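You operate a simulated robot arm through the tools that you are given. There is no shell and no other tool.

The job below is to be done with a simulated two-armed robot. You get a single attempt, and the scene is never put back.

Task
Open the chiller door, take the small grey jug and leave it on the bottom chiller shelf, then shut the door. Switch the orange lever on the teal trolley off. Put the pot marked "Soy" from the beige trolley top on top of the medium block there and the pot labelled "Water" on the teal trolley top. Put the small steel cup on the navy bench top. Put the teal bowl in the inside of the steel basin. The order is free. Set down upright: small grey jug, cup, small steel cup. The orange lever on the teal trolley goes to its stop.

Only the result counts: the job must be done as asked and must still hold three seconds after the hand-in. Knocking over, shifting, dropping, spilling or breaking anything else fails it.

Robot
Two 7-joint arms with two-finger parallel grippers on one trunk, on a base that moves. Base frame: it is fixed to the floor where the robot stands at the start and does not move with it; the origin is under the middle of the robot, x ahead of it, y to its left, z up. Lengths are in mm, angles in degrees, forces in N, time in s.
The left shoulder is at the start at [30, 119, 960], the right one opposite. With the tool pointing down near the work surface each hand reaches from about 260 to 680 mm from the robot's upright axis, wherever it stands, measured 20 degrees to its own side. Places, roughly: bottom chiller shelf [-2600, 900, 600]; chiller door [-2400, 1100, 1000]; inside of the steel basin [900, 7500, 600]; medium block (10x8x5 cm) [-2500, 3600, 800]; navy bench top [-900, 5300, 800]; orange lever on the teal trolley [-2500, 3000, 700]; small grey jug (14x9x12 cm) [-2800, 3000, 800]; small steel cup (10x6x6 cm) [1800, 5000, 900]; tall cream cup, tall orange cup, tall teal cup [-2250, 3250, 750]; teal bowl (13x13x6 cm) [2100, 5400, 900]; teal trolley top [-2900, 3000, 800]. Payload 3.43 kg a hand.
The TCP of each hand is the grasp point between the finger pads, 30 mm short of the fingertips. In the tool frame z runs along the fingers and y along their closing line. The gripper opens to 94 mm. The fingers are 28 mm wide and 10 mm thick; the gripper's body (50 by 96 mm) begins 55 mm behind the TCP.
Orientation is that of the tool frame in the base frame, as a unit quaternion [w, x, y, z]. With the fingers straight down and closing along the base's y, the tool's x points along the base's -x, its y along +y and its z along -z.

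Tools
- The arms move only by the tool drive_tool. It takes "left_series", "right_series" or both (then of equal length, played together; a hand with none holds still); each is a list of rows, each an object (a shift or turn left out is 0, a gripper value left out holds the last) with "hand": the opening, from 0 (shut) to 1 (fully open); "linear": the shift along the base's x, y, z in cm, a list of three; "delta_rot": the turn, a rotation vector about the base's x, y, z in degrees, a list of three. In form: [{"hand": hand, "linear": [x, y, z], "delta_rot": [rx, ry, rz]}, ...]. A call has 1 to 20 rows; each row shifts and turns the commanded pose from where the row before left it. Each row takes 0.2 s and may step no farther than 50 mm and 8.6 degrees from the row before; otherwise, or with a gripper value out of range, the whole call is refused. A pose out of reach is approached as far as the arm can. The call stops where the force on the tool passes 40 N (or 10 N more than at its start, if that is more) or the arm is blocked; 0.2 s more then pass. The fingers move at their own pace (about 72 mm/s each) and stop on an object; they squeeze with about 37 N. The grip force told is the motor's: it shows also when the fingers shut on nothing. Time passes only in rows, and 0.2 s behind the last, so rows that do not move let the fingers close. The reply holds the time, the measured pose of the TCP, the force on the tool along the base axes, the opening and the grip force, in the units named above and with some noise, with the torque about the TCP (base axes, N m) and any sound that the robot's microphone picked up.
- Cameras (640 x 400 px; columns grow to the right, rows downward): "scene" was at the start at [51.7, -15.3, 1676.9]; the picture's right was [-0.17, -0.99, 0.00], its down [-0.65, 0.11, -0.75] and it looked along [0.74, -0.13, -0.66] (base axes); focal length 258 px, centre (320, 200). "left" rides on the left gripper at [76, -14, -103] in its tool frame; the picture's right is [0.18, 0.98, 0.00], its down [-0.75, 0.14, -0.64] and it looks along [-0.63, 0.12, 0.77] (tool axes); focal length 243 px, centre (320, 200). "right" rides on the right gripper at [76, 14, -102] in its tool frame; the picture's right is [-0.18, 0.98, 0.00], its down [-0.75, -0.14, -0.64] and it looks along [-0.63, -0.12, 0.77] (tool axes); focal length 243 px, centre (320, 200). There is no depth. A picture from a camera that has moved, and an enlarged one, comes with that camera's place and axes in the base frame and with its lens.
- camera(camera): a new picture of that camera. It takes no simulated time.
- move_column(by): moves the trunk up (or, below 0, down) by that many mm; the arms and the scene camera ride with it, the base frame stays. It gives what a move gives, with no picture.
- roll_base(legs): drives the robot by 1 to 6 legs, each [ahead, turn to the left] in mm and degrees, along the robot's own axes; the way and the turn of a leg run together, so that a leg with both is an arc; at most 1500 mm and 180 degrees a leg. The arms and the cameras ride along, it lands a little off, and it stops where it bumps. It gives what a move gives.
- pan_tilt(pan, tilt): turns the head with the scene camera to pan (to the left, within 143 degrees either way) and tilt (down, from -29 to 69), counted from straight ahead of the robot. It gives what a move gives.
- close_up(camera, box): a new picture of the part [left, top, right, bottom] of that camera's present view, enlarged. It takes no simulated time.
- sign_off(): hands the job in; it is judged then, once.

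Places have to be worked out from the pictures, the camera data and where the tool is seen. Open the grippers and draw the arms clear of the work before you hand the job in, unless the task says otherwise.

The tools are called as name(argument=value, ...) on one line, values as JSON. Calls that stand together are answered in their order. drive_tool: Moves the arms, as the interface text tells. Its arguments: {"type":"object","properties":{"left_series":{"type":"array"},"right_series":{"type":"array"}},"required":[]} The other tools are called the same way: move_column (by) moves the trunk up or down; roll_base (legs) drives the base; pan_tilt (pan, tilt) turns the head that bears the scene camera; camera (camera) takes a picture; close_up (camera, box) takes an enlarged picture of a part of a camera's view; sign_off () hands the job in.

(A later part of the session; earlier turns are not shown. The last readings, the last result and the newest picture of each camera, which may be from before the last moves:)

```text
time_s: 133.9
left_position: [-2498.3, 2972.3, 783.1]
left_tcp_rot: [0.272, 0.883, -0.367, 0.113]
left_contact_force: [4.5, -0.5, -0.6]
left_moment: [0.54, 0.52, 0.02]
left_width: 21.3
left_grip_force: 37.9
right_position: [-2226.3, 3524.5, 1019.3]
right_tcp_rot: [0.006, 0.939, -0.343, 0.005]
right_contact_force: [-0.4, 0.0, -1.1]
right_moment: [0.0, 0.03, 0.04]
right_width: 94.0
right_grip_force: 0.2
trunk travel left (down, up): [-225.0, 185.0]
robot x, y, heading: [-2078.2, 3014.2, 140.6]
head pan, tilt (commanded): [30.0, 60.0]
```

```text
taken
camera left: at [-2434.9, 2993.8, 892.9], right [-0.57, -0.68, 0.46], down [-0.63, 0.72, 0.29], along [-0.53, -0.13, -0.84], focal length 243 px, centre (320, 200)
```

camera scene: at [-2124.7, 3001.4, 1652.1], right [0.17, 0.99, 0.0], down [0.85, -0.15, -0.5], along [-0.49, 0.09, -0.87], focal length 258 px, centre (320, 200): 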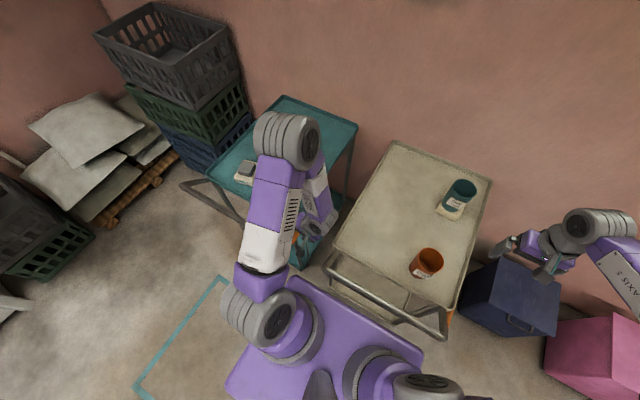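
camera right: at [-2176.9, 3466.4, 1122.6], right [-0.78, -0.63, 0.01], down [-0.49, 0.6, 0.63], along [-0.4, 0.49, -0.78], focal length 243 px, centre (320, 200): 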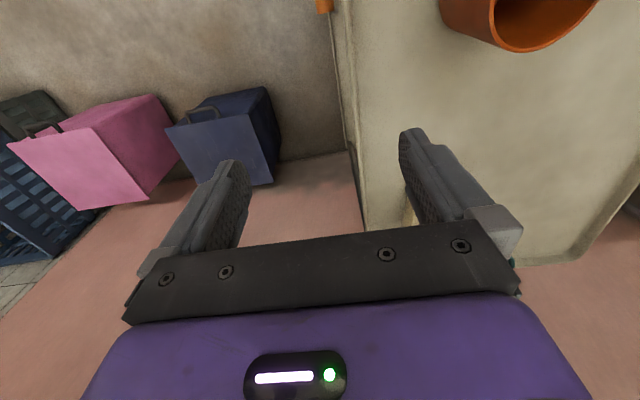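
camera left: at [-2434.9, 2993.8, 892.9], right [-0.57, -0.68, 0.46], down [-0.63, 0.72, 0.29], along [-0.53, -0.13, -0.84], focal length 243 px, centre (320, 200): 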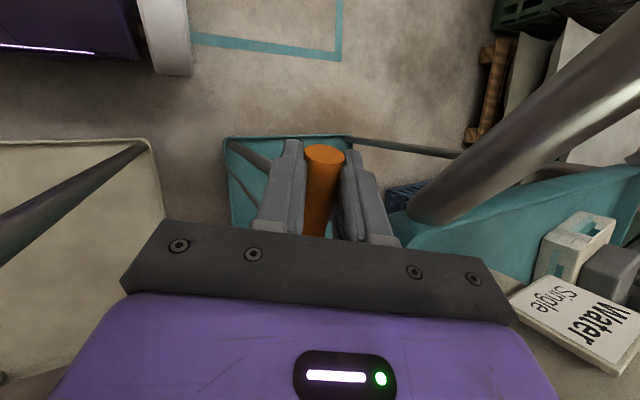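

The lever follows freely (now ~18° up). I continue three more steps.

drive_tool(left_series=[{"hand": 0, "linear": [-0.55, 0.45, 1.17], "delta_rot": [-5.11, -6.155, 0]}, {"hand": 0, "linear": [-0.66, 0.55, 1.05], "delta_rot": [-5.11, -6.155, 0]}, {"hand": 0, "linear": [-0.77, 0.64, 0.93], "delta_rot": [-5.11, -6.155, 0]}, {"hand": 0, "linear": [0, 0, 0]}])

camera(camera="left")

```text
time_s: 134.8
left_position: [-2519.2, 2990.3, 809.2]
left_tcp_rot: [0.317, 0.813, -0.39, 0.293]
left_contact_force: [1.1, -2.5, -36.0]
left_moment: [-0.72, 0.01, 0.91]
left_width: 24.0
left_grip_force: 36.9
right_position: [-2226.8, 3523.4, 1020.1]
right_tcp_rot: [0.005, 0.939, -0.344, 0.005]
right_contact_force: [-0.4, 0.2, -0.4]
right_moment: [0.04, -0.02, 0.03]
right_width: 94.1
right_grip_force: 0.1
trunk travel left (down, up): [-225.0, 185.0]
robot x, y, heading: [-2082.5, 3009.9, 140.5]
head pan, tilt (commanded): [30.0, 60.0]
stopped in row 4 (left hand): the force on the tool passed its limit at 44 N (the readings are from after the stop); the commanded pose is now the measured one
```

```text
taken
camera left: at [-2490.4, 3039.8, 925.7], right [-0.71, -0.57, 0.42], down [-0.66, 0.74, -0.1], along [-0.25, -0.35, -0.9], focal length 243 px, centre (320, 200)
```

left: 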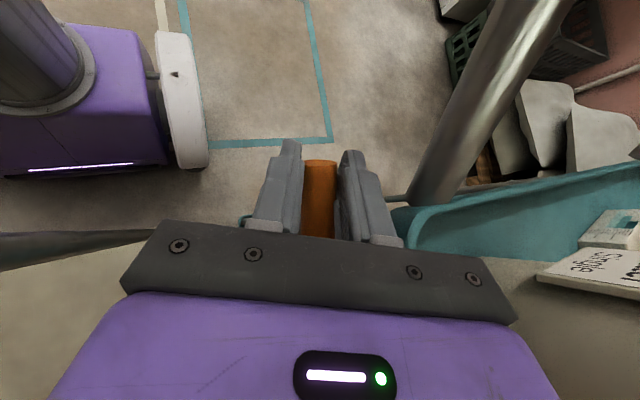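

The hand met firm resistance (−36 N) with the rod turned ~45° up: that's the upper stop. I open the fingers and withdraw along the tool axis.

drive_tool(left_series=[{"hand": 0.45, "linear": [0, 0, 0]}, {"hand": 0.45}, {"linear": [-0.46, 1.49, 1.25]}, {"linear": [-0.69, 2.23, 1.88]}, {"linear": [-0.69, 2.23, 1.88]}, {"linear": [0, 0, 0]}])

camera(camera="left")

camera(camera="scene")

```text
time_s: 136.2
left_position: [-2538.1, 3051.7, 863.2]
left_tcp_rot: [0.32, 0.813, -0.389, 0.292]
left_contact_force: [-0.4, 0.5, -0.4]
left_moment: [0.02, -0.01, -0.01]
left_width: 42.1
left_grip_force: 0.0
right_position: [-2225.6, 3523.2, 1019.5]
right_tcp_rot: [0.007, 0.939, -0.345, 0.005]
right_contact_force: [0.0, -0.6, -0.4]
right_moment: [0.0, 0.02, 0.02]
right_width: 93.9
right_grip_force: 0.1
trunk travel left (down, up): [-225.0, 185.0]
robot x, y, heading: [-2084.7, 3012.5, 140.3]
head pan, tilt (commanded): [30.0, 60.0]
```

```text
taken
camera left: at [-2509.2, 3100.9, 979.1], right [-0.71, -0.57, 0.42], down [-0.66, 0.75, -0.1], along [-0.26, -0.35, -0.9], focal length 243 px, centre (320, 200)
```

left: 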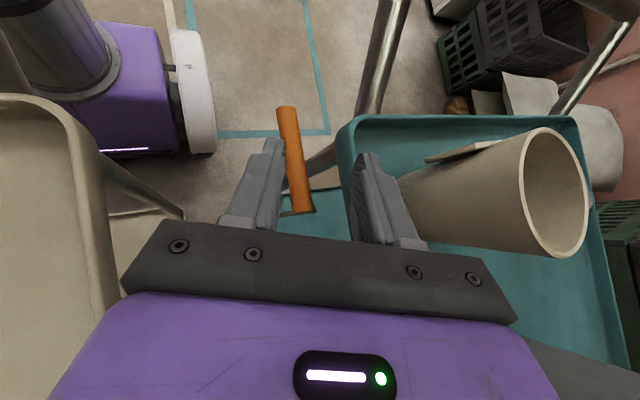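

```text
taken
camera scene: at [-2125.1, 3001.1, 1652.1], right [0.17, 0.99, 0.0], down [0.85, -0.15, -0.5], along [-0.49, 0.08, -0.87], focal length 258 px, centre (320, 200)
```

scene: 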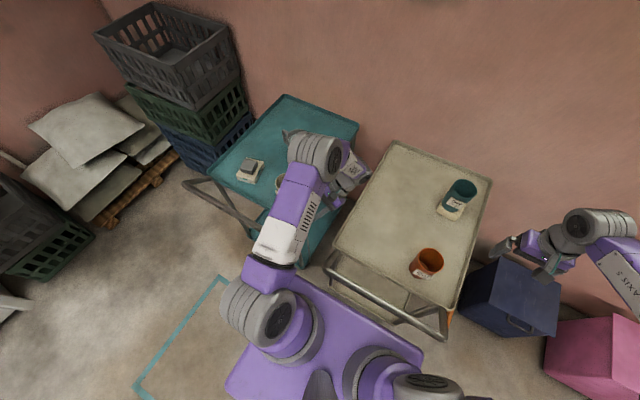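

The lever has dropped back to its lower stop: what stopped me at ~45° was the finger under the tray's corner, not the lever's own stop. I'll instead push the rod up and over from its right side with closed fingers; first I raise the hand, undo the tool's turn and lean it 45°, to the right of the lever.

drive_tool(left_series=[{"hand": 0, "linear": [0, 0, 4.5]}, {"hand": 0, "linear": [0, 0, 4.5]}, {"linear": [1.3, -0.9, 0], "delta_rot": [4.92, 5.92, 0]}, {"linear": [1.3, -0.9, 0], "delta_rot": [4.92, 5.92, 0]}, {"linear": [1.3, -0.9, 0], "delta_rot": [4.92, 5.92, 0]}, {"linear": [1.3, -0.9, 0], "delta_rot": [4.92, 5.92, 0]}, {"linear": [1.3, -0.9, 0], "delta_rot": [4.92, 5.92, 0]}, {"linear": [1.3, -0.9, 0], "delta_rot": [4.92, 5.92, 0]}, {"linear": [0, 0, 0], "delta_rot": [-5.13, 4.26, 0]}, {"linear": [0, 0, 0], "delta_rot": [-5.13, 4.26, 0]}, {"linear": [0, 0, 0], "delta_rot": [-5.13, 4.26, 0]}, {"linear": [0, 0, 0]}])

camera(camera="left")

camera(camera="scene")

```text
time_s: 138.8
left_position: [-2459.7, 2997.5, 952.5]
left_tcp_rot: [0.364, 0.866, -0.317, -0.129]
left_contact_force: [0.3, 0.4, 0.8]
left_moment: [-0.01, -0.01, -0.01]
left_width: 0.1
left_grip_force: 33.7
right_position: [-2224.6, 3524.2, 1019.4]
right_tcp_rot: [0.007, 0.939, -0.344, 0.006]
right_contact_force: [-0.9, 1.1, 0.4]
right_moment: [0.0, 0.01, 0.03]
right_width: 93.9
right_grip_force: 0.0
trunk travel left (down, up): [-225.0, 185.0]
robot x, y, heading: [-2080.6, 3014.5, 140.2]
head pan, tilt (commanded): [30.0, 60.0]
```

```text
taken
camera left: at [-2347.7, 3011.4, 1016.0], right [-0.31, -0.64, 0.7], down [-0.35, 0.76, 0.55], along [-0.89, -0.08, -0.46], focal length 243 px, centre (320, 200)
```

left: 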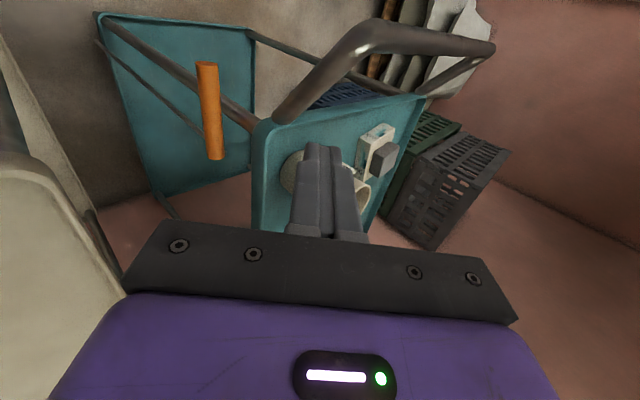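

```text
taken
camera scene: at [-2124.9, 3000.7, 1652.1], right [0.17, 0.99, 0.0], down [0.85, -0.15, -0.5], along [-0.49, 0.09, -0.87], focal length 258 px, centre (320, 200)
```

scene: 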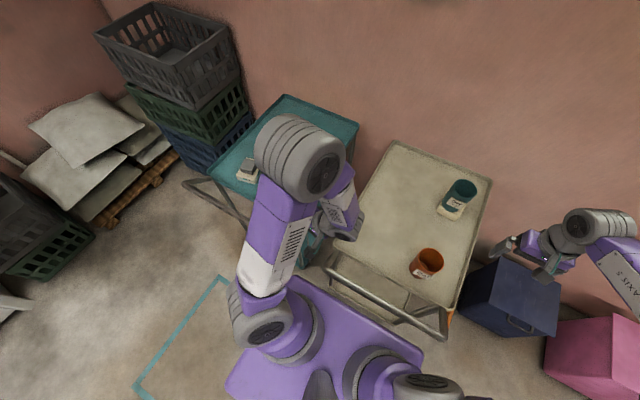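

The gap between the trolleys (v 675–843) is too narrow for a strongly leaned tool. A better way: from the front, with closed fingers pitched 45° down-forward, lifting the rod's free end up and over. For that I need more room, so I back the base up 200 mm.

roll_base(legs=[[-200, 0]])

drive_tool(left_series=[{"hand": 0, "linear": [-1.0, -1.2, 0], "delta_rot": [5.77, -4.79, 0]}, {"linear": [-1.0, -1.2, 0], "delta_rot": [5.77, -4.79, 0]}, {"linear": [-0.6, -0.7, 0], "delta_rot": [5.77, -4.79, 0]}, {"linear": [0, 0, 0], "delta_rot": [5.77, -4.79, 0]}, {"linear": [0, 0, 0], "delta_rot": [5.77, -4.79, 0]}, {"linear": [0, 0, 0], "delta_rot": [5.77, -4.79, 0]}, {"linear": [-1.0, 0.85, -1.5], "delta_rot": [4.79, 5.77, 0]}, {"linear": [-1.0, 0.85, -1.5], "delta_rot": [4.79, 5.77, 0]}, {"linear": [-1.0, 0.85, -1.5], "delta_rot": [4.79, 5.77, 0]}, {"linear": [-1.0, 0.85, -1.5], "delta_rot": [4.79, 5.77, 0]}, {"linear": [-1.0, 0.85, -1.5], "delta_rot": [4.79, 5.77, 0]}, {"linear": [-1.0, 0.85, -1.5], "delta_rot": [4.79, 5.77, 0]}, {"linear": [0, 0, 0]}])

camera(camera="left")

camera(camera="scene")

```text
time_s: 140.4
left_position: [-2307.1, 2869.8, 953.8]
left_tcp_rot: [0.365, 0.866, -0.316, -0.129]
left_contact_force: [0.5, -0.4, -0.4]
left_moment: [0.03, 0.04, -0.02]
left_width: 0.1
left_grip_force: 32.6
right_position: [-2072.4, 3396.9, 1021.1]
right_tcp_rot: [0.006, 0.939, -0.343, 0.004]
right_contact_force: [0.5, 0.4, 1.2]
right_moment: [0.04, 0.0, 0.03]
right_width: 93.9
right_grip_force: 0.0
trunk travel left (down, up): [-225.0, 185.0]
robot x, y, heading: [-1927.5, 2885.1, 140.0]
head pan, tilt (commanded): [30.0, 60.0]
```

```text
time_s: 143.2
left_position: [-2402.1, 2891.8, 862.0]
left_tcp_rot: [-0.124, 0.868, -0.316, -0.362]
left_contact_force: [0.0, 0.4, 0.2]
left_moment: [-0.01, 0.04, -0.01]
left_width: 0.1
left_grip_force: 32.4
left hand out of reach, approached as far as the arm can: row 10
right_position: [-2072.3, 3398.5, 1020.7]
right_tcp_rot: [0.006, 0.939, -0.344, 0.005]
right_contact_force: [0.2, 0.0, -0.6]
right_moment: [0.02, 0.05, 0.03]
right_width: 94.0
right_grip_force: 0.1
trunk travel left (down, up): [-225.0, 185.0]
robot x, y, heading: [-1929.4, 2881.8, 140.7]
head pan, tilt (commanded): [30.0, 60.0]
```

```text
taken
camera left: at [-2295.4, 2821.8, 881.0], right [-0.53, -0.84, -0.12], down [-0.14, -0.05, 0.99], along [-0.84, 0.54, -0.09], focal length 243 px, centre (320, 200)
```

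left: 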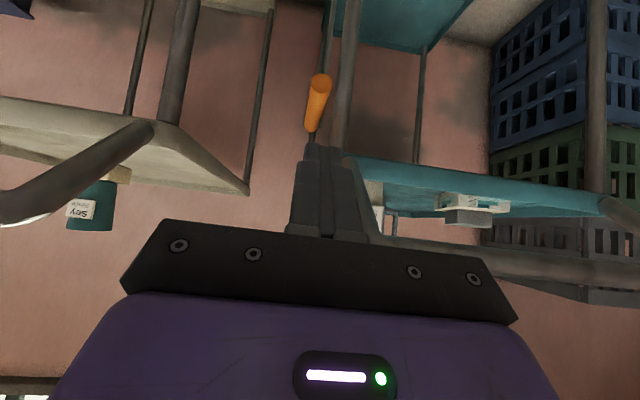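

```text
taken
camera scene: at [-1972.1, 2874.2, 1652.1], right [0.17, 0.99, 0.0], down [0.85, -0.15, -0.5], along [-0.49, 0.08, -0.87], focal length 258 px, centre (320, 200)
```

scene: 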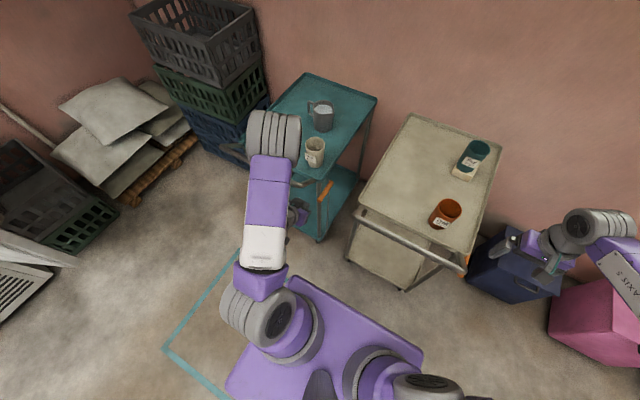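

The tool is pitched 45° forward at v ≈ 690, in line with the lever. I lower it to just in front of and below the rod's free end.

drive_tool(left_series=[{"hand": 0, "linear": [-0.9, 0.85, -3.6]}, {"linear": [-0.9, 0.85, -3.6]}, {"linear": [-0.9, 0.85, -3.6]}, {"linear": [-0.9, 0.85, -3.5]}, {"linear": [0, 0, 0]}])

camera(camera="left")

pan_tilt(pan=22, tilt=55)

camera(camera="scene")

```text
time_s: 144.4
left_position: [-2438.8, 2926.5, 718.5]
left_tcp_rot: [-0.125, 0.868, -0.317, -0.361]
left_contact_force: [0.3, -0.2, 0.2]
left_moment: [-0.03, 0.0, -0.02]
left_width: 0.1
left_grip_force: 32.9
right_position: [-2073.1, 3397.1, 1021.0]
right_tcp_rot: [0.005, 0.939, -0.344, 0.005]
right_contact_force: [0.4, -0.1, 0.1]
right_moment: [-0.02, 0.0, 0.0]
right_width: 93.7
right_grip_force: 0.0
trunk travel left (down, up): [-225.0, 185.0]
robot x, y, heading: [-1928.4, 2883.0, 140.3]
head pan, tilt (commanded): [30.0, 60.0]
```

```text
taken
camera left: at [-2331.6, 2856.7, 737.9], right [-0.53, -0.84, -0.12], down [-0.14, -0.05, 0.99], along [-0.84, 0.54, -0.1], focal length 243 px, centre (320, 200)
```

left: 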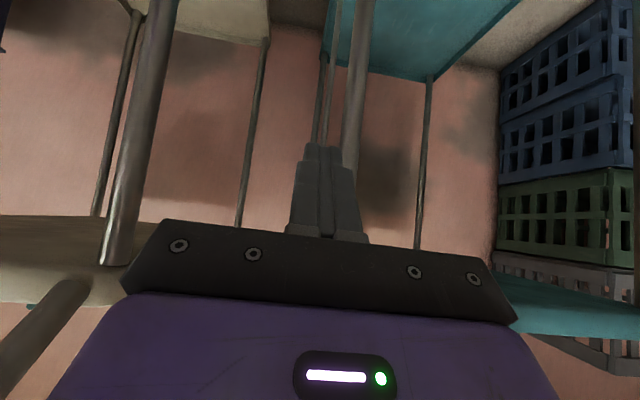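

```text
time_s: 145.1
left_position: [-2438.2, 2926.3, 717.1]
left_tcp_rot: [-0.124, 0.869, -0.316, -0.361]
left_contact_force: [-0.4, -0.3, -0.5]
left_moment: [-0.02, 0.01, -0.01]
left_width: 0.1
left_grip_force: 33.1
right_position: [-2072.4, 3397.5, 1019.5]
right_tcp_rot: [0.005, 0.939, -0.343, 0.004]
right_contact_force: [-0.3, -1.0, -0.3]
right_moment: [0.02, 0.0, 0.02]
right_width: 93.9
right_grip_force: 0.0
trunk travel left (down, up): [-225.0, 185.0]
robot x, y, heading: [-1927.7, 2888.2, 140.2]
head pan, tilt (commanded): [22.0, 55.0]
```

```text
taken
camera scene: at [-1975.7, 2885.4, 1658.1], right [0.3, 0.95, 0.0], down [0.78, -0.25, -0.57], along [-0.55, 0.17, -0.82], focal length 258 px, centre (320, 200)
```

scene: 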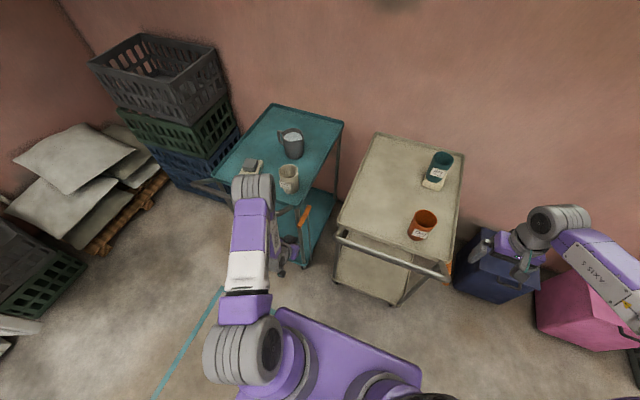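

close_up(camera="scene", box=[260, 180, 340, 280])

```text
4.00 times, centred on (300, 230) of scene
camera zoom: at [-1975.7, 2885.4, 1658.1], right [0.3, 0.95, 0.0], down [0.78, -0.25, -0.57], along [-0.55, 0.17, -0.82], focal length 1032 px, centre (400, 80)
```

zoom: 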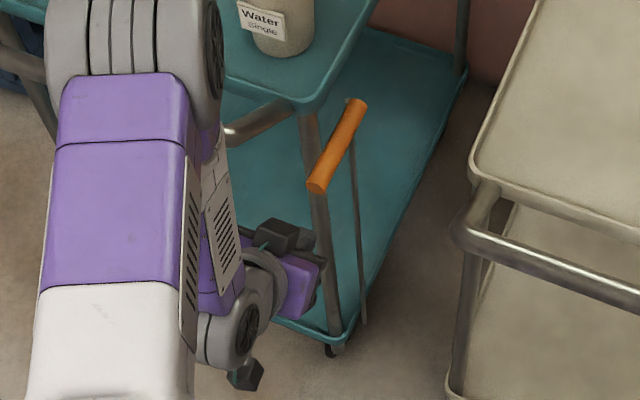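

The fingers are below and in front of the rod's end. I go forward under it and lift along the arc to ~25°.

drive_tool(left_series=[{"hand": 0, "linear": [-2.03, 1.69, 0.6]}, {"linear": [0, 0, 1.5]}, {"linear": [0, 0, 1.5]}, {"linear": [-0.23, 0.19, 1.4]}, {"linear": [-0.23, 0.19, 1.4]}, {"linear": [0, 0, 0]}])

close_up(camera="scene", box=[260, 180, 340, 280])

camera(camera="left")

```text
time_s: 146.5
left_position: [-2463.7, 2947.3, 782.3]
left_tcp_rot: [-0.125, 0.868, -0.316, -0.361]
left_contact_force: [-0.4, 0.8, 0.6]
left_moment: [-0.02, -0.03, 0.02]
left_width: 0.0
left_grip_force: 33.1
right_position: [-2072.2, 3397.3, 1019.9]
right_tcp_rot: [0.007, 0.939, -0.343, 0.005]
right_contact_force: [0.2, 0.1, 0.1]
right_moment: [-0.02, 0.03, 0.02]
right_width: 93.8
right_grip_force: 0.0
trunk travel left (down, up): [-225.0, 185.0]
robot x, y, heading: [-1927.6, 2883.4, 140.2]
head pan, tilt (commanded): [22.0, 55.0]
```

```text
4.00 times, centred on (300, 230) of scene
camera zoom: at [-1975.8, 2885.5, 1658.1], right [0.3, 0.95, 0.0], down [0.78, -0.25, -0.57], along [-0.55, 0.17, -0.82], focal length 1032 px, centre (400, 80)
```

zoom: 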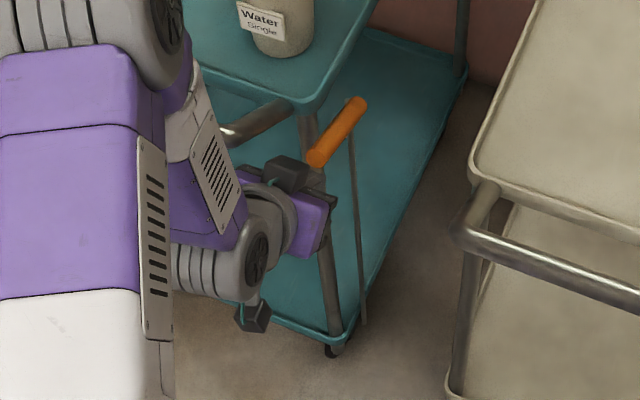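

```text
taken
camera left: at [-2357.1, 2877.6, 801.6], right [-0.53, -0.84, -0.12], down [-0.14, -0.05, 0.99], along [-0.84, 0.54, -0.1], focal length 243 px, centre (320, 200)
```

left: 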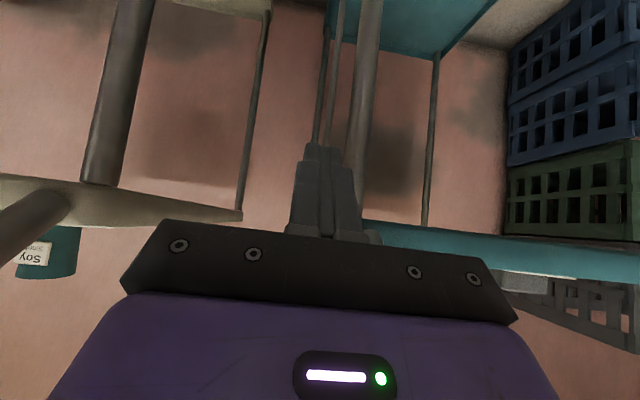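

The rod is up ~23° and hardly presses on the fingers. I go on along the arc to ~55°.

drive_tool(left_series=[{"hand": 0, "linear": [-0.49, 0.41, 1.39]}, {"linear": [-0.49, 0.41, 1.39]}, {"linear": [-0.77, 0.64, 1.05]}, {"linear": [-0.77, 0.64, 1.05]}, {"linear": [0, 0, 0]}])

close_up(camera="scene", box=[260, 180, 340, 280])

camera(camera="left")

```text
time_s: 147.7
left_position: [-2488.7, 2967.7, 831.0]
left_tcp_rot: [-0.125, 0.868, -0.317, -0.363]
left_contact_force: [1.4, 2.1, 1.5]
left_moment: [-0.21, 0.05, 0.04]
left_width: 0.2
left_grip_force: 32.8
right_position: [-2073.4, 3398.2, 1020.0]
right_tcp_rot: [0.006, 0.939, -0.344, 0.005]
right_contact_force: [0.1, 0.0, -0.4]
right_moment: [0.04, -0.02, 0.01]
right_width: 94.1
right_grip_force: 0.0
trunk travel left (down, up): [-225.0, 185.0]
robot x, y, heading: [-1926.7, 2883.2, 140.3]
head pan, tilt (commanded): [22.0, 55.0]
```

```text
4.00 times, centred on (300, 230) of scene
camera zoom: at [-1975.4, 2885.8, 1658.2], right [0.3, 0.95, 0.0], down [0.78, -0.25, -0.57], along [-0.55, 0.17, -0.82], focal length 1032 px, centre (400, 80)
```

zoom: 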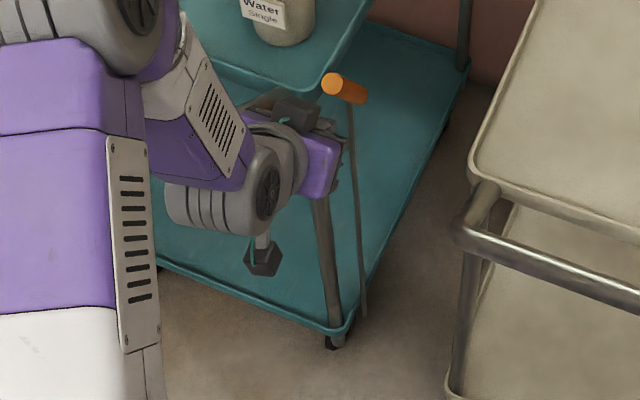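

```text
taken
camera left: at [-2382.7, 2898.4, 851.5], right [-0.53, -0.84, -0.12], down [-0.14, -0.05, 0.99], along [-0.84, 0.54, -0.09], focal length 243 px, centre (320, 200)
```

left: 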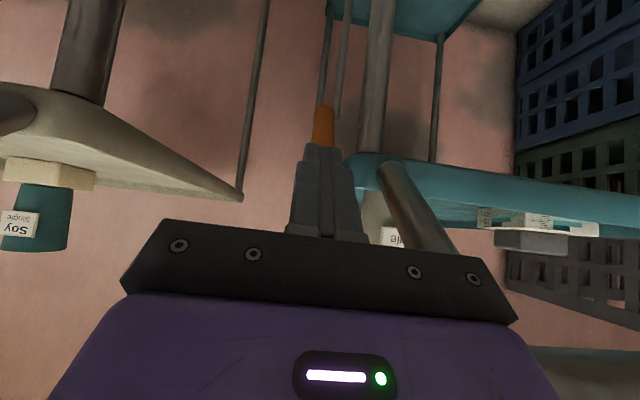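

The rod now stands at ~66°. I keep pushing it up and forward toward its stop.

drive_tool(left_series=[{"hand": 0, "linear": [-0.92, 0.77, 0.8]}, {"linear": [-0.92, 0.77, 0.8]}, {"linear": [-1.04, 0.86, 0.45]}, {"linear": [-1.04, 0.86, 0.45]}, {"linear": [0, 0, 0]}])

close_up(camera="scene", box=[260, 180, 340, 280])

camera(camera="left")

```text
time_s: 148.9
left_position: [-2527.6, 3002.3, 857.3]
left_tcp_rot: [-0.125, 0.868, -0.317, -0.361]
left_contact_force: [4.7, 6.8, 1.4]
left_moment: [-0.22, 0.08, 0.4]
left_width: 0.0
left_grip_force: 32.6
right_position: [-2072.7, 3397.8, 1019.1]
right_tcp_rot: [0.007, 0.939, -0.343, 0.005]
right_contact_force: [0.8, -0.2, -0.1]
right_moment: [0.01, -0.01, 0.01]
right_width: 94.0
right_grip_force: 0.1
trunk travel left (down, up): [-225.0, 185.0]
robot x, y, heading: [-1927.7, 2887.2, 140.0]
head pan, tilt (commanded): [22.0, 55.0]
```

```text
4.00 times, centred on (300, 230) of scene
camera zoom: at [-1974.7, 2886.2, 1658.2], right [0.3, 0.95, 0.0], down [0.78, -0.25, -0.57], along [-0.55, 0.17, -0.82], focal length 1032 px, centre (400, 80)
```

zoom: 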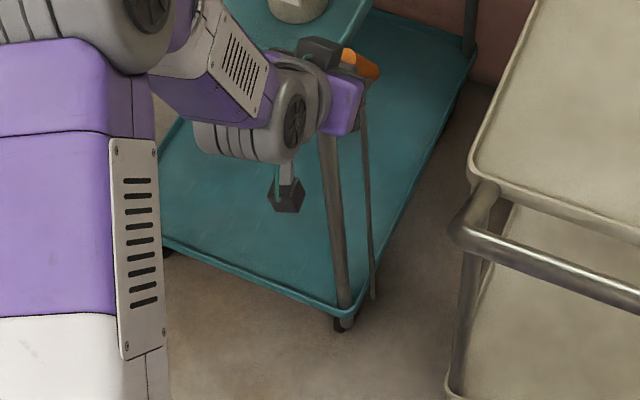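

```text
taken
camera left: at [-2421.5, 2931.5, 876.6], right [-0.53, -0.84, -0.12], down [-0.14, -0.05, 0.99], along [-0.84, 0.54, -0.09], focal length 243 px, centre (320, 200)
```

left: 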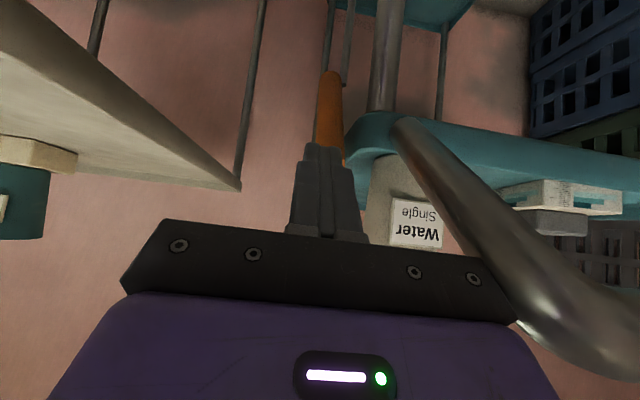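

The last push moved the trolley itself (its lower shelf shows ~30 mm further back), so the lever must have met its stop near 66–70°. I back the fingers off at once and see how the lever stands.

drive_tool(left_series=[{"hand": 0, "linear": [1.2, -0.6, 0.3]}, {"linear": [2.4, -1.9, 1.5]}, {"linear": [2.6, -2.1, 3.0]}, {"linear": [2.6, -2.1, 3.0]}, {"linear": [0, 0, 0]}])

close_up(camera="scene", box=[240, 130, 360, 280])

camera(camera="left")

```text
time_s: 150.1
left_position: [-2440.8, 2932.5, 933.7]
left_tcp_rot: [-0.124, 0.869, -0.316, -0.361]
left_contact_force: [0.0, 0.6, 0.1]
left_moment: [-0.01, 0.03, -0.01]
left_width: 0.2
left_grip_force: 33.2
right_position: [-2073.6, 3398.3, 1020.6]
right_tcp_rot: [0.006, 0.939, -0.344, 0.005]
right_contact_force: [-0.5, 0.0, 0.1]
right_moment: [0.02, -0.01, 0.0]
right_width: 94.0
right_grip_force: 0.0
trunk travel left (down, up): [-225.0, 185.0]
robot x, y, heading: [-1930.7, 2882.1, 140.2]
head pan, tilt (commanded): [22.0, 55.0]
```

```text
2.67 times, centred on (300, 205) of scene
camera zoom: at [-1976.5, 2886.0, 1658.1], right [0.3, 0.95, 0.0], down [0.78, -0.25, -0.57], along [-0.55, 0.17, -0.82], focal length 688 px, centre (373, 187)
```

zoom: 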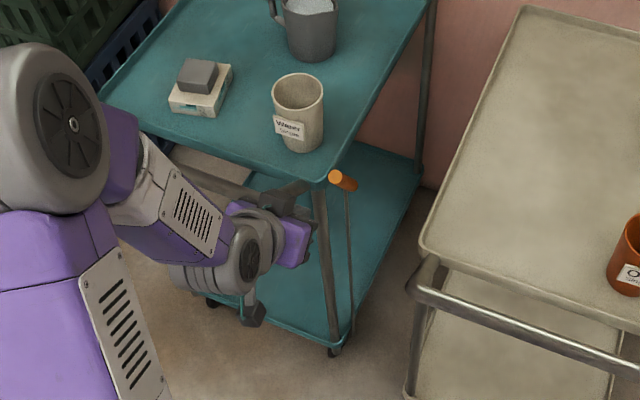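

```text
taken
camera left: at [-2334.0, 2863.0, 953.7], right [-0.53, -0.84, -0.12], down [-0.14, -0.05, 0.99], along [-0.84, 0.54, -0.1], focal length 243 px, centre (320, 200)
```

left: 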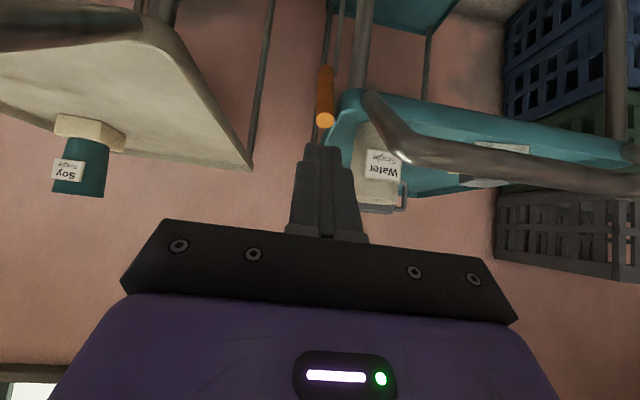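

The lever stays up by itself now (~66°). To see how far the trolley was shifted, I take the very same close-up as before the push.

close_up(camera="scene", box=[260, 180, 340, 280])

```text
4.00 times, centred on (300, 230) of scene
camera zoom: at [-1976.5, 2886.0, 1658.1], right [0.3, 0.95, 0.0], down [0.78, -0.25, -0.57], along [-0.55, 0.17, -0.82], focal length 1032 px, centre (400, 80)
```

zoom: 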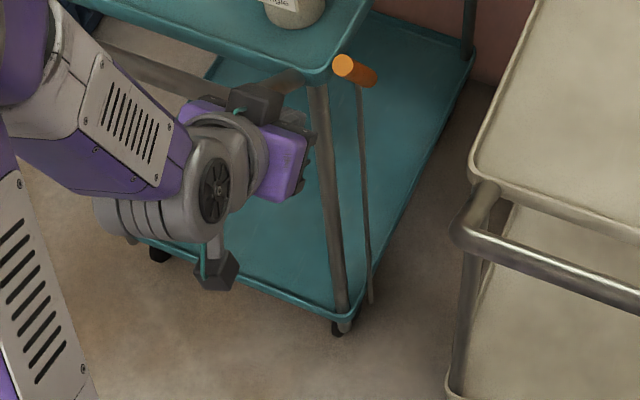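

The right front of the trolley is ~30 mm further back than before. I compare the whole tray with the earlier picture from this same pose to see whether it also turned.

camera(camera="scene")

close_up(camera="scene", box=[200, 90, 360, 190])

```text
taken
camera scene: at [-1976.5, 2886.0, 1658.1], right [0.3, 0.95, 0.0], down [0.78, -0.25, -0.57], along [-0.55, 0.17, -0.82], focal length 258 px, centre (320, 200)
```

scene: 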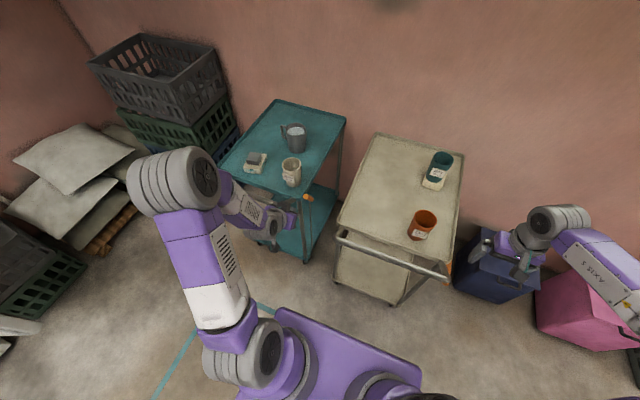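

```text
4.00 times, centred on (280, 140) of scene
camera zoom: at [-1976.5, 2886.0, 1658.1], right [0.3, 0.95, 0.0], down [0.78, -0.25, -0.57], along [-0.55, 0.17, -0.82], focal length 1032 px, centre (480, 440)
```

zoom: 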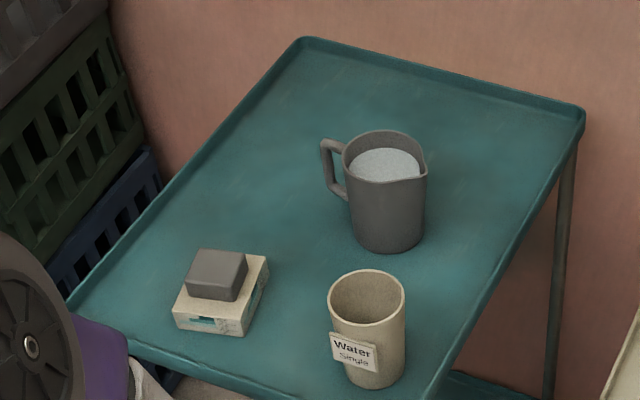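

The whole tray moved straight back by ~30–35 mm (no turn), everything on it still standing. I'll pull the trolley back by hooking closed, downward fingers behind its push-handle bar (u ≈ 3771, z ≈ 897); first I bring the hand over the gap between bar and tray.

drive_tool(left_series=[{"hand": 0, "linear": [0, 0, 3]}, {"linear": [-2.35, -1.34, 0.8], "delta_rot": [-4.79, -5.77, 0]}, {"linear": [-2.35, -1.34, 0.8], "delta_rot": [-4.79, -5.77, 0]}, {"linear": [-2.35, -1.34, 0.8], "delta_rot": [-4.79, -5.77, 0]}, {"linear": [-2.35, -1.34, 0.8], "delta_rot": [-4.79, -5.77, 0]}, {"linear": [-2.35, -1.34, 0.8], "delta_rot": [-4.79, -5.77, 0]}, {"linear": [-2.35, -1.34, 0.8], "delta_rot": [-4.79, -5.77, 0]}, {"linear": [0, 0, 0]}])

camera(camera="left")

camera(camera="scene")

```text
time_s: 151.9
left_position: [-2580.9, 2852.5, 1010.5]
left_tcp_rot: [0.006, 0.939, -0.343, 0.0]
left_contact_force: [0.8, -0.1, -0.9]
left_moment: [0.04, -0.02, 0.02]
left_width: 0.0
left_grip_force: 33.0
right_position: [-2072.5, 3397.1, 1019.5]
right_tcp_rot: [0.006, 0.939, -0.344, 0.005]
right_contact_force: [-0.6, 0.5, 0.4]
right_moment: [0.02, 0.0, 0.0]
right_width: 93.9
right_grip_force: 0.1
trunk travel left (down, up): [-225.0, 185.0]
robot x, y, heading: [-1929.5, 2883.2, 140.4]
head pan, tilt (commanded): [22.0, 55.0]
```

```text
taken
camera left: at [-2513.3, 2814.8, 1115.3], right [-0.49, -0.87, 0.01], down [-0.66, 0.38, 0.64], along [-0.56, 0.31, -0.77], focal length 243 px, centre (320, 200)
```

left: 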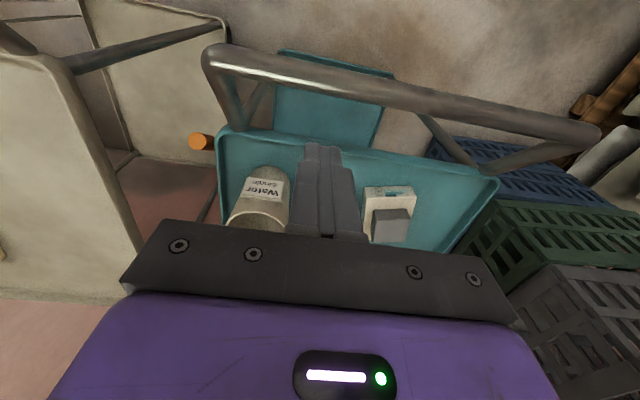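

```text
taken
camera scene: at [-1974.8, 2885.2, 1658.2], right [0.3, 0.95, 0.0], down [0.78, -0.25, -0.57], along [-0.55, 0.17, -0.82], focal length 258 px, centre (320, 200)
```

scene: 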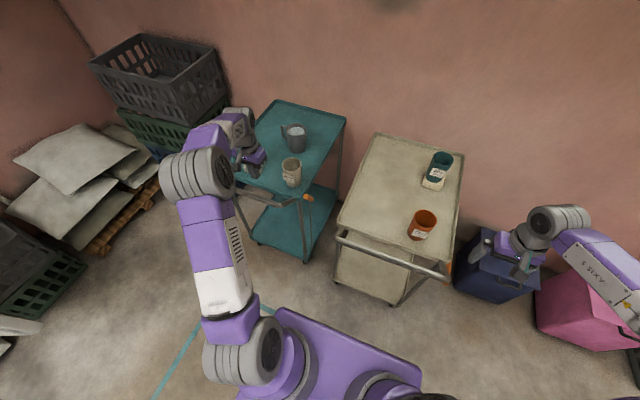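

The bar shows at u ≈ 3785 (25 mm thick). I shift 14 mm further behind it, then lower the closed fingers into the gap.

drive_tool(left_series=[{"hand": 0, "linear": [-1.1, 0.9, 0]}, {"linear": [0, 0, -4.0]}, {"linear": [0, 0, -4.0]}, {"linear": [0, 0, -3.5]}, {"linear": [0, 0, 0]}])

camera(camera="left")

```text
time_s: 153.1
left_position: [-2591.9, 2862.8, 896.8]
left_tcp_rot: [0.004, 0.939, -0.344, -0.001]
left_contact_force: [-0.5, 0.0, -0.1]
left_moment: [0.0, 0.04, -0.04]
left_width: 0.0
left_grip_force: 32.5
right_position: [-2072.7, 3398.3, 1019.8]
right_tcp_rot: [0.007, 0.939, -0.343, 0.006]
right_contact_force: [-0.2, -0.2, 0.6]
right_moment: [0.02, 0.01, -0.03]
right_width: 93.9
right_grip_force: 0.1
trunk travel left (down, up): [-225.0, 185.0]
robot x, y, heading: [-1929.9, 2883.5, 140.3]
head pan, tilt (commanded): [22.0, 55.0]
```

```text
taken
camera left: at [-2523.6, 2824.8, 1000.5], right [-0.49, -0.87, 0.01], down [-0.66, 0.38, 0.64], along [-0.56, 0.31, -0.77], focal length 243 px, centre (320, 200)
```

left: 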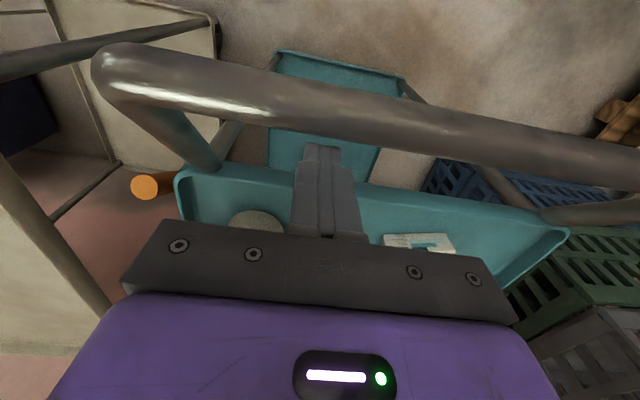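

The fingers are behind the bar. I pull gently toward me in 6 mm steps, 30 mm to begin with, and compare.

drive_tool(left_series=[{"hand": 0, "linear": [0.46, -0.38, 0]}, {"linear": [0.46, -0.38, 0]}, {"linear": [0.46, -0.38, 0]}, {"linear": [0.46, -0.38, 0]}, {"linear": [0.46, -0.38, 0]}, {"linear": [0, 0, 0]}])

close_up(camera="scene", box=[260, 180, 340, 280])

```text
time_s: 154.5
left_position: [-2569.3, 2843.5, 896.7]
left_tcp_rot: [0.004, 0.939, -0.344, -0.001]
left_contact_force: [0.2, 0.8, 0.4]
left_moment: [0.03, 0.0, -0.02]
left_width: 0.0
left_grip_force: 33.1
right_position: [-2072.8, 3398.0, 1019.6]
right_tcp_rot: [0.006, 0.939, -0.343, 0.005]
right_contact_force: [-0.2, 0.6, 0.0]
right_moment: [0.02, 0.0, 0.0]
right_width: 94.2
right_grip_force: 0.0
trunk travel left (down, up): [-225.0, 185.0]
robot x, y, heading: [-1928.5, 2883.1, 140.7]
head pan, tilt (commanded): [22.0, 55.0]
```

```text
4.00 times, centred on (300, 230) of scene
camera zoom: at [-1975.6, 2885.4, 1658.1], right [0.3, 0.95, 0.0], down [0.78, -0.25, -0.57], along [-0.55, 0.17, -0.82], focal length 1032 px, centre (400, 80)
```

zoom: 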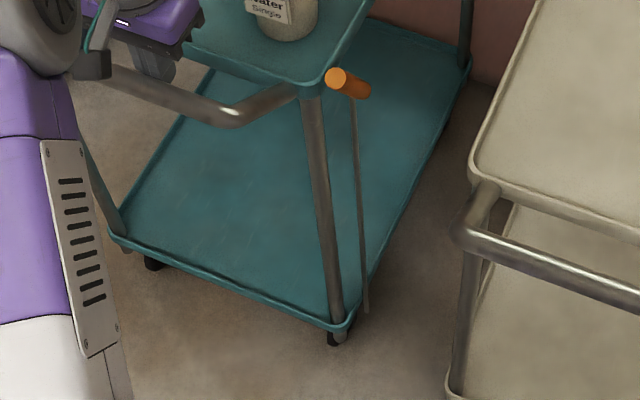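

The trolley came back ~18 mm; about 15 mm remain by pixel comparison. I pull 15 mm more.

drive_tool(left_series=[{"hand": 0, "linear": [0.38, -0.32, 0]}, {"linear": [0.38, -0.32, 0]}, {"linear": [0.39, -0.32, 0]}, {"linear": [0, 0, 0]}])

close_up(camera="scene", box=[260, 180, 340, 280])

camera(camera="scene")

```text
time_s: 155.5
left_position: [-2558.3, 2835.2, 896.0]
left_tcp_rot: [0.005, 0.939, -0.344, -0.001]
left_contact_force: [0.4, 0.0, 0.8]
left_moment: [0.0, 0.02, -0.03]
left_width: 0.0
left_grip_force: 32.7
right_position: [-2073.0, 3398.2, 1020.2]
right_tcp_rot: [0.006, 0.939, -0.343, 0.005]
right_contact_force: [-0.9, 0.1, -0.1]
right_moment: [-0.01, 0.01, -0.02]
right_width: 93.9
right_grip_force: 0.1
trunk travel left (down, up): [-225.0, 185.0]
robot x, y, heading: [-1929.0, 2884.0, 140.4]
head pan, tilt (commanded): [22.0, 55.0]
```

```text
4.00 times, centred on (300, 230) of scene
camera zoom: at [-1975.7, 2885.5, 1658.1], right [0.3, 0.95, 0.0], down [0.78, -0.25, -0.57], along [-0.55, 0.17, -0.82], focal length 1032 px, centre (400, 80)
```

zoom: 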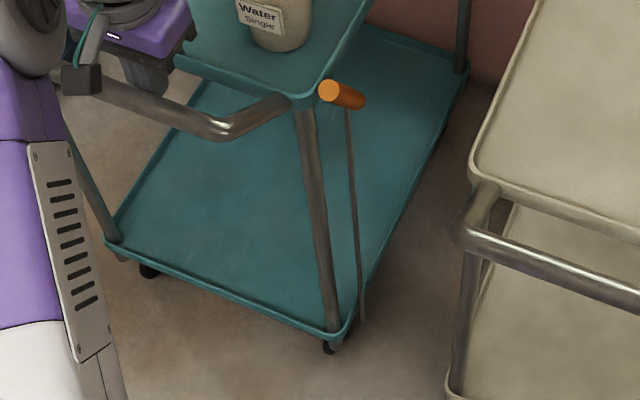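

```text
taken
camera scene: at [-1975.7, 2885.5, 1658.1], right [0.3, 0.95, 0.0], down [0.78, -0.25, -0.57], along [-0.55, 0.17, -0.82], focal length 258 px, centre (320, 200)
```

scene: 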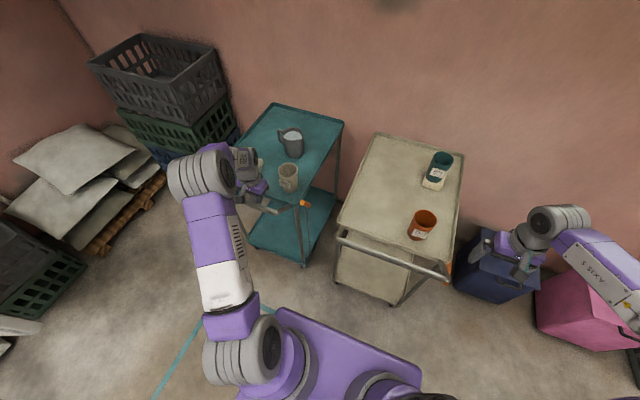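

The tray's back corners, jug and wheel are back on their earlier pixels (within ~1 px), and the lever still stands at ~63°, 69° from where it was. I free the hook from the bar and lift the left hand to its carry place.

drive_tool(left_series=[{"hand": 0, "linear": [-0.6, 0.5, 0]}, {"linear": [0, 0, 4.5]}, {"linear": [0, 0, 4.5]}, {"linear": [0, 0, 4.5]}, {"linear": [4.0, 1.0, 1.5]}, {"linear": [4.0, 1.0, 1.5]}, {"linear": [4.0, 1.0, 1.5]}, {"linear": [4.0, 1.0, 1.5]}, {"linear": [2.0, 2.5, 0]}, {"linear": [2.0, 2.5, 0]}, {"linear": [2.0, 2.5, 0]}, {"hand": 1, "linear": [0, 0, 0]}])

close_up(camera="scene", box=[260, 180, 340, 280])

close_up(camera="scene", box=[200, 90, 360, 190])

```text
time_s: 158.1
left_position: [-2344.5, 2953.6, 1092.0]
left_tcp_rot: [0.005, 0.939, -0.344, -0.001]
left_contact_force: [0.5, 0.6, 0.2]
left_moment: [0.02, 0.0, 0.0]
left_width: 53.0
left_grip_force: 0.0
right_position: [-2074.3, 3397.1, 1019.3]
right_tcp_rot: [0.006, 0.939, -0.343, 0.005]
right_contact_force: [-0.3, 0.5, 0.7]
right_moment: [-0.04, 0.0, 0.03]
right_width: 94.1
right_grip_force: 0.1
trunk travel left (down, up): [-225.0, 185.0]
robot x, y, heading: [-1928.3, 2884.6, 140.3]
head pan, tilt (commanded): [22.0, 55.0]
```

```text
4.00 times, centred on (300, 230) of scene
camera zoom: at [-1975.7, 2884.9, 1658.1], right [0.3, 0.95, 0.0], down [0.78, -0.25, -0.57], along [-0.55, 0.17, -0.82], focal length 1032 px, centre (400, 80)
```

zoom: 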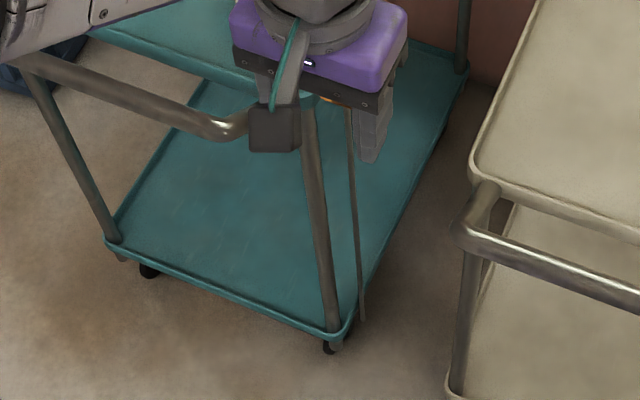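

```text
4.00 times, centred on (280, 140) of scene
camera zoom: at [-1975.7, 2884.9, 1658.1], right [0.3, 0.95, 0.0], down [0.78, -0.25, -0.57], along [-0.55, 0.17, -0.82], focal length 1032 px, centre (480, 440)
```

zoom: 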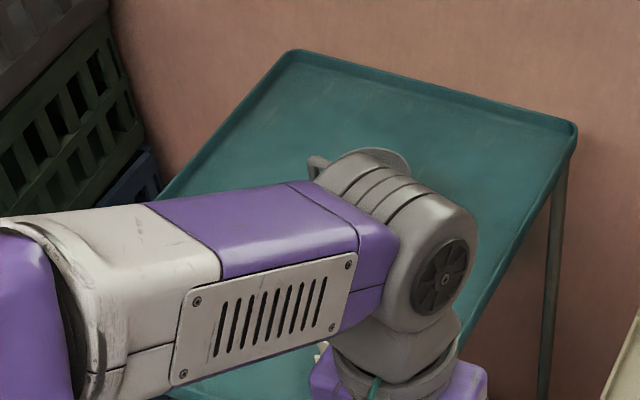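

The trolley stays put. Next the jug, with the right hand: I raise the trunk 80 mm for clearance, then swing round to stand in front of the teal trolley at v ≈ 460 (turn right, back up obliquely, turn left).

move_column(by=80)

roll_base(legs=[[0, -60], [-606, 0], [0, 60]])

pan_tilt(pan=0, tilt=40)

camera(camera="scene")

```text
time_s: 159.2
left_position: [-2343.9, 2954.5, 1171.7]
left_tcp_rot: [0.004, 0.939, -0.344, 0.0]
left_contact_force: [0.3, 0.7, -0.5]
left_moment: [0.02, 0.02, -0.01]
left_width: 94.0
left_grip_force: 0.1
right_position: [-2073.7, 3397.6, 1098.8]
right_tcp_rot: [0.006, 0.939, -0.343, 0.005]
right_contact_force: [0.1, 0.1, 0.7]
right_moment: [-0.01, 0.06, 0.02]
right_width: 94.0
right_grip_force: 0.2
trunk travel left (down, up): [-305.0, 105.0]
robot x, y, heading: [-1926.2, 2886.5, 140.4]
head pan, tilt (commanded): [22.0, 55.0]
```

```text
time_s: 167.9
left_position: [-2445.1, 2356.4, 1172.0]
left_tcp_rot: [0.004, 0.939, -0.344, 0.0]
left_contact_force: [0.6, 0.4, 0.3]
left_moment: [0.02, 0.01, 0.02]
left_width: 94.1
left_grip_force: 0.0
right_position: [-2174.6, 2800.0, 1100.6]
right_tcp_rot: [0.007, 0.939, -0.343, 0.005]
right_contact_force: [0.8, 0.1, 0.7]
right_moment: [-0.02, -0.03, 0.0]
right_width: 93.9
right_grip_force: 0.0
trunk travel left (down, up): [-305.0, 105.0]
robot x, y, heading: [-2032.6, 2290.6, 140.2]
head pan, tilt (commanded): [22.0, 55.0]
```

```text
time_s: 168.8
left_position: [-2444.3, 2356.1, 1173.0]
left_tcp_rot: [0.004, 0.939, -0.345, -0.001]
left_contact_force: [-1.2, 0.0, -0.6]
left_moment: [0.01, 0.05, 0.0]
left_width: 93.9
left_grip_force: 0.2
right_position: [-2173.3, 2801.0, 1100.0]
right_tcp_rot: [0.007, 0.939, -0.344, 0.005]
right_contact_force: [0.2, 0.1, -0.4]
right_moment: [-0.03, 0.02, 0.02]
right_width: 93.8
right_grip_force: 0.1
trunk travel left (down, up): [-305.0, 105.0]
robot x, y, heading: [-2030.6, 2288.4, 140.2]
head pan, tilt (commanded): [0.0, 40.0]
```

```text
taken
camera scene: at [-2073.8, 2320.7, 1758.8], right [0.64, 0.77, 0.0], down [0.49, -0.41, -0.77], along [-0.59, 0.49, -0.64], focal length 258 px, centre (320, 200)
```

scene: 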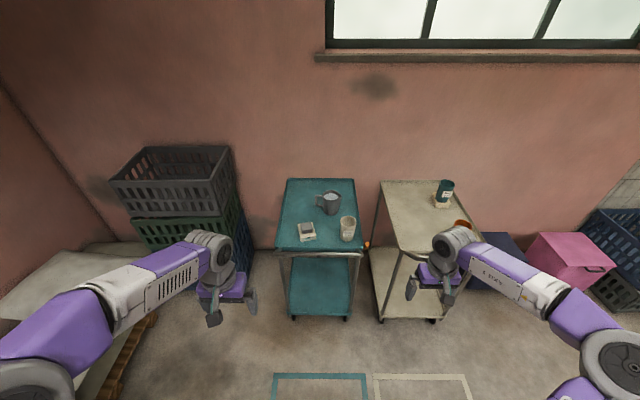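

Now facing the teal trolley at v ≈ 464. I enlarge the tray to measure the jug.

close_up(camera="scene", box=[265, 170, 385, 270])

```text
4.00 times, centred on (325, 220) of scene
camera zoom: at [-2073.8, 2320.7, 1758.8], right [0.64, 0.77, 0.0], down [0.49, -0.41, -0.77], along [-0.59, 0.49, -0.64], focal length 1032 px, centre (300, 120)
```

zoom: 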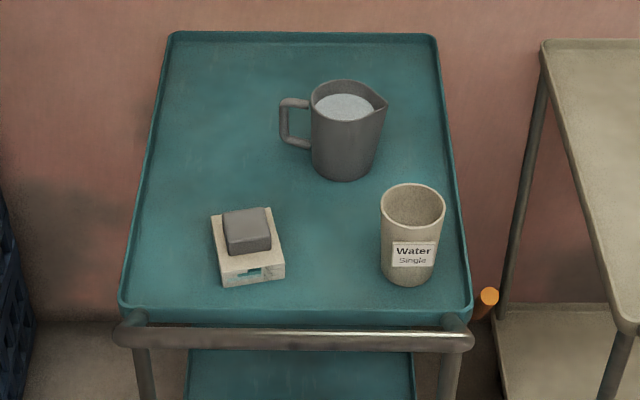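

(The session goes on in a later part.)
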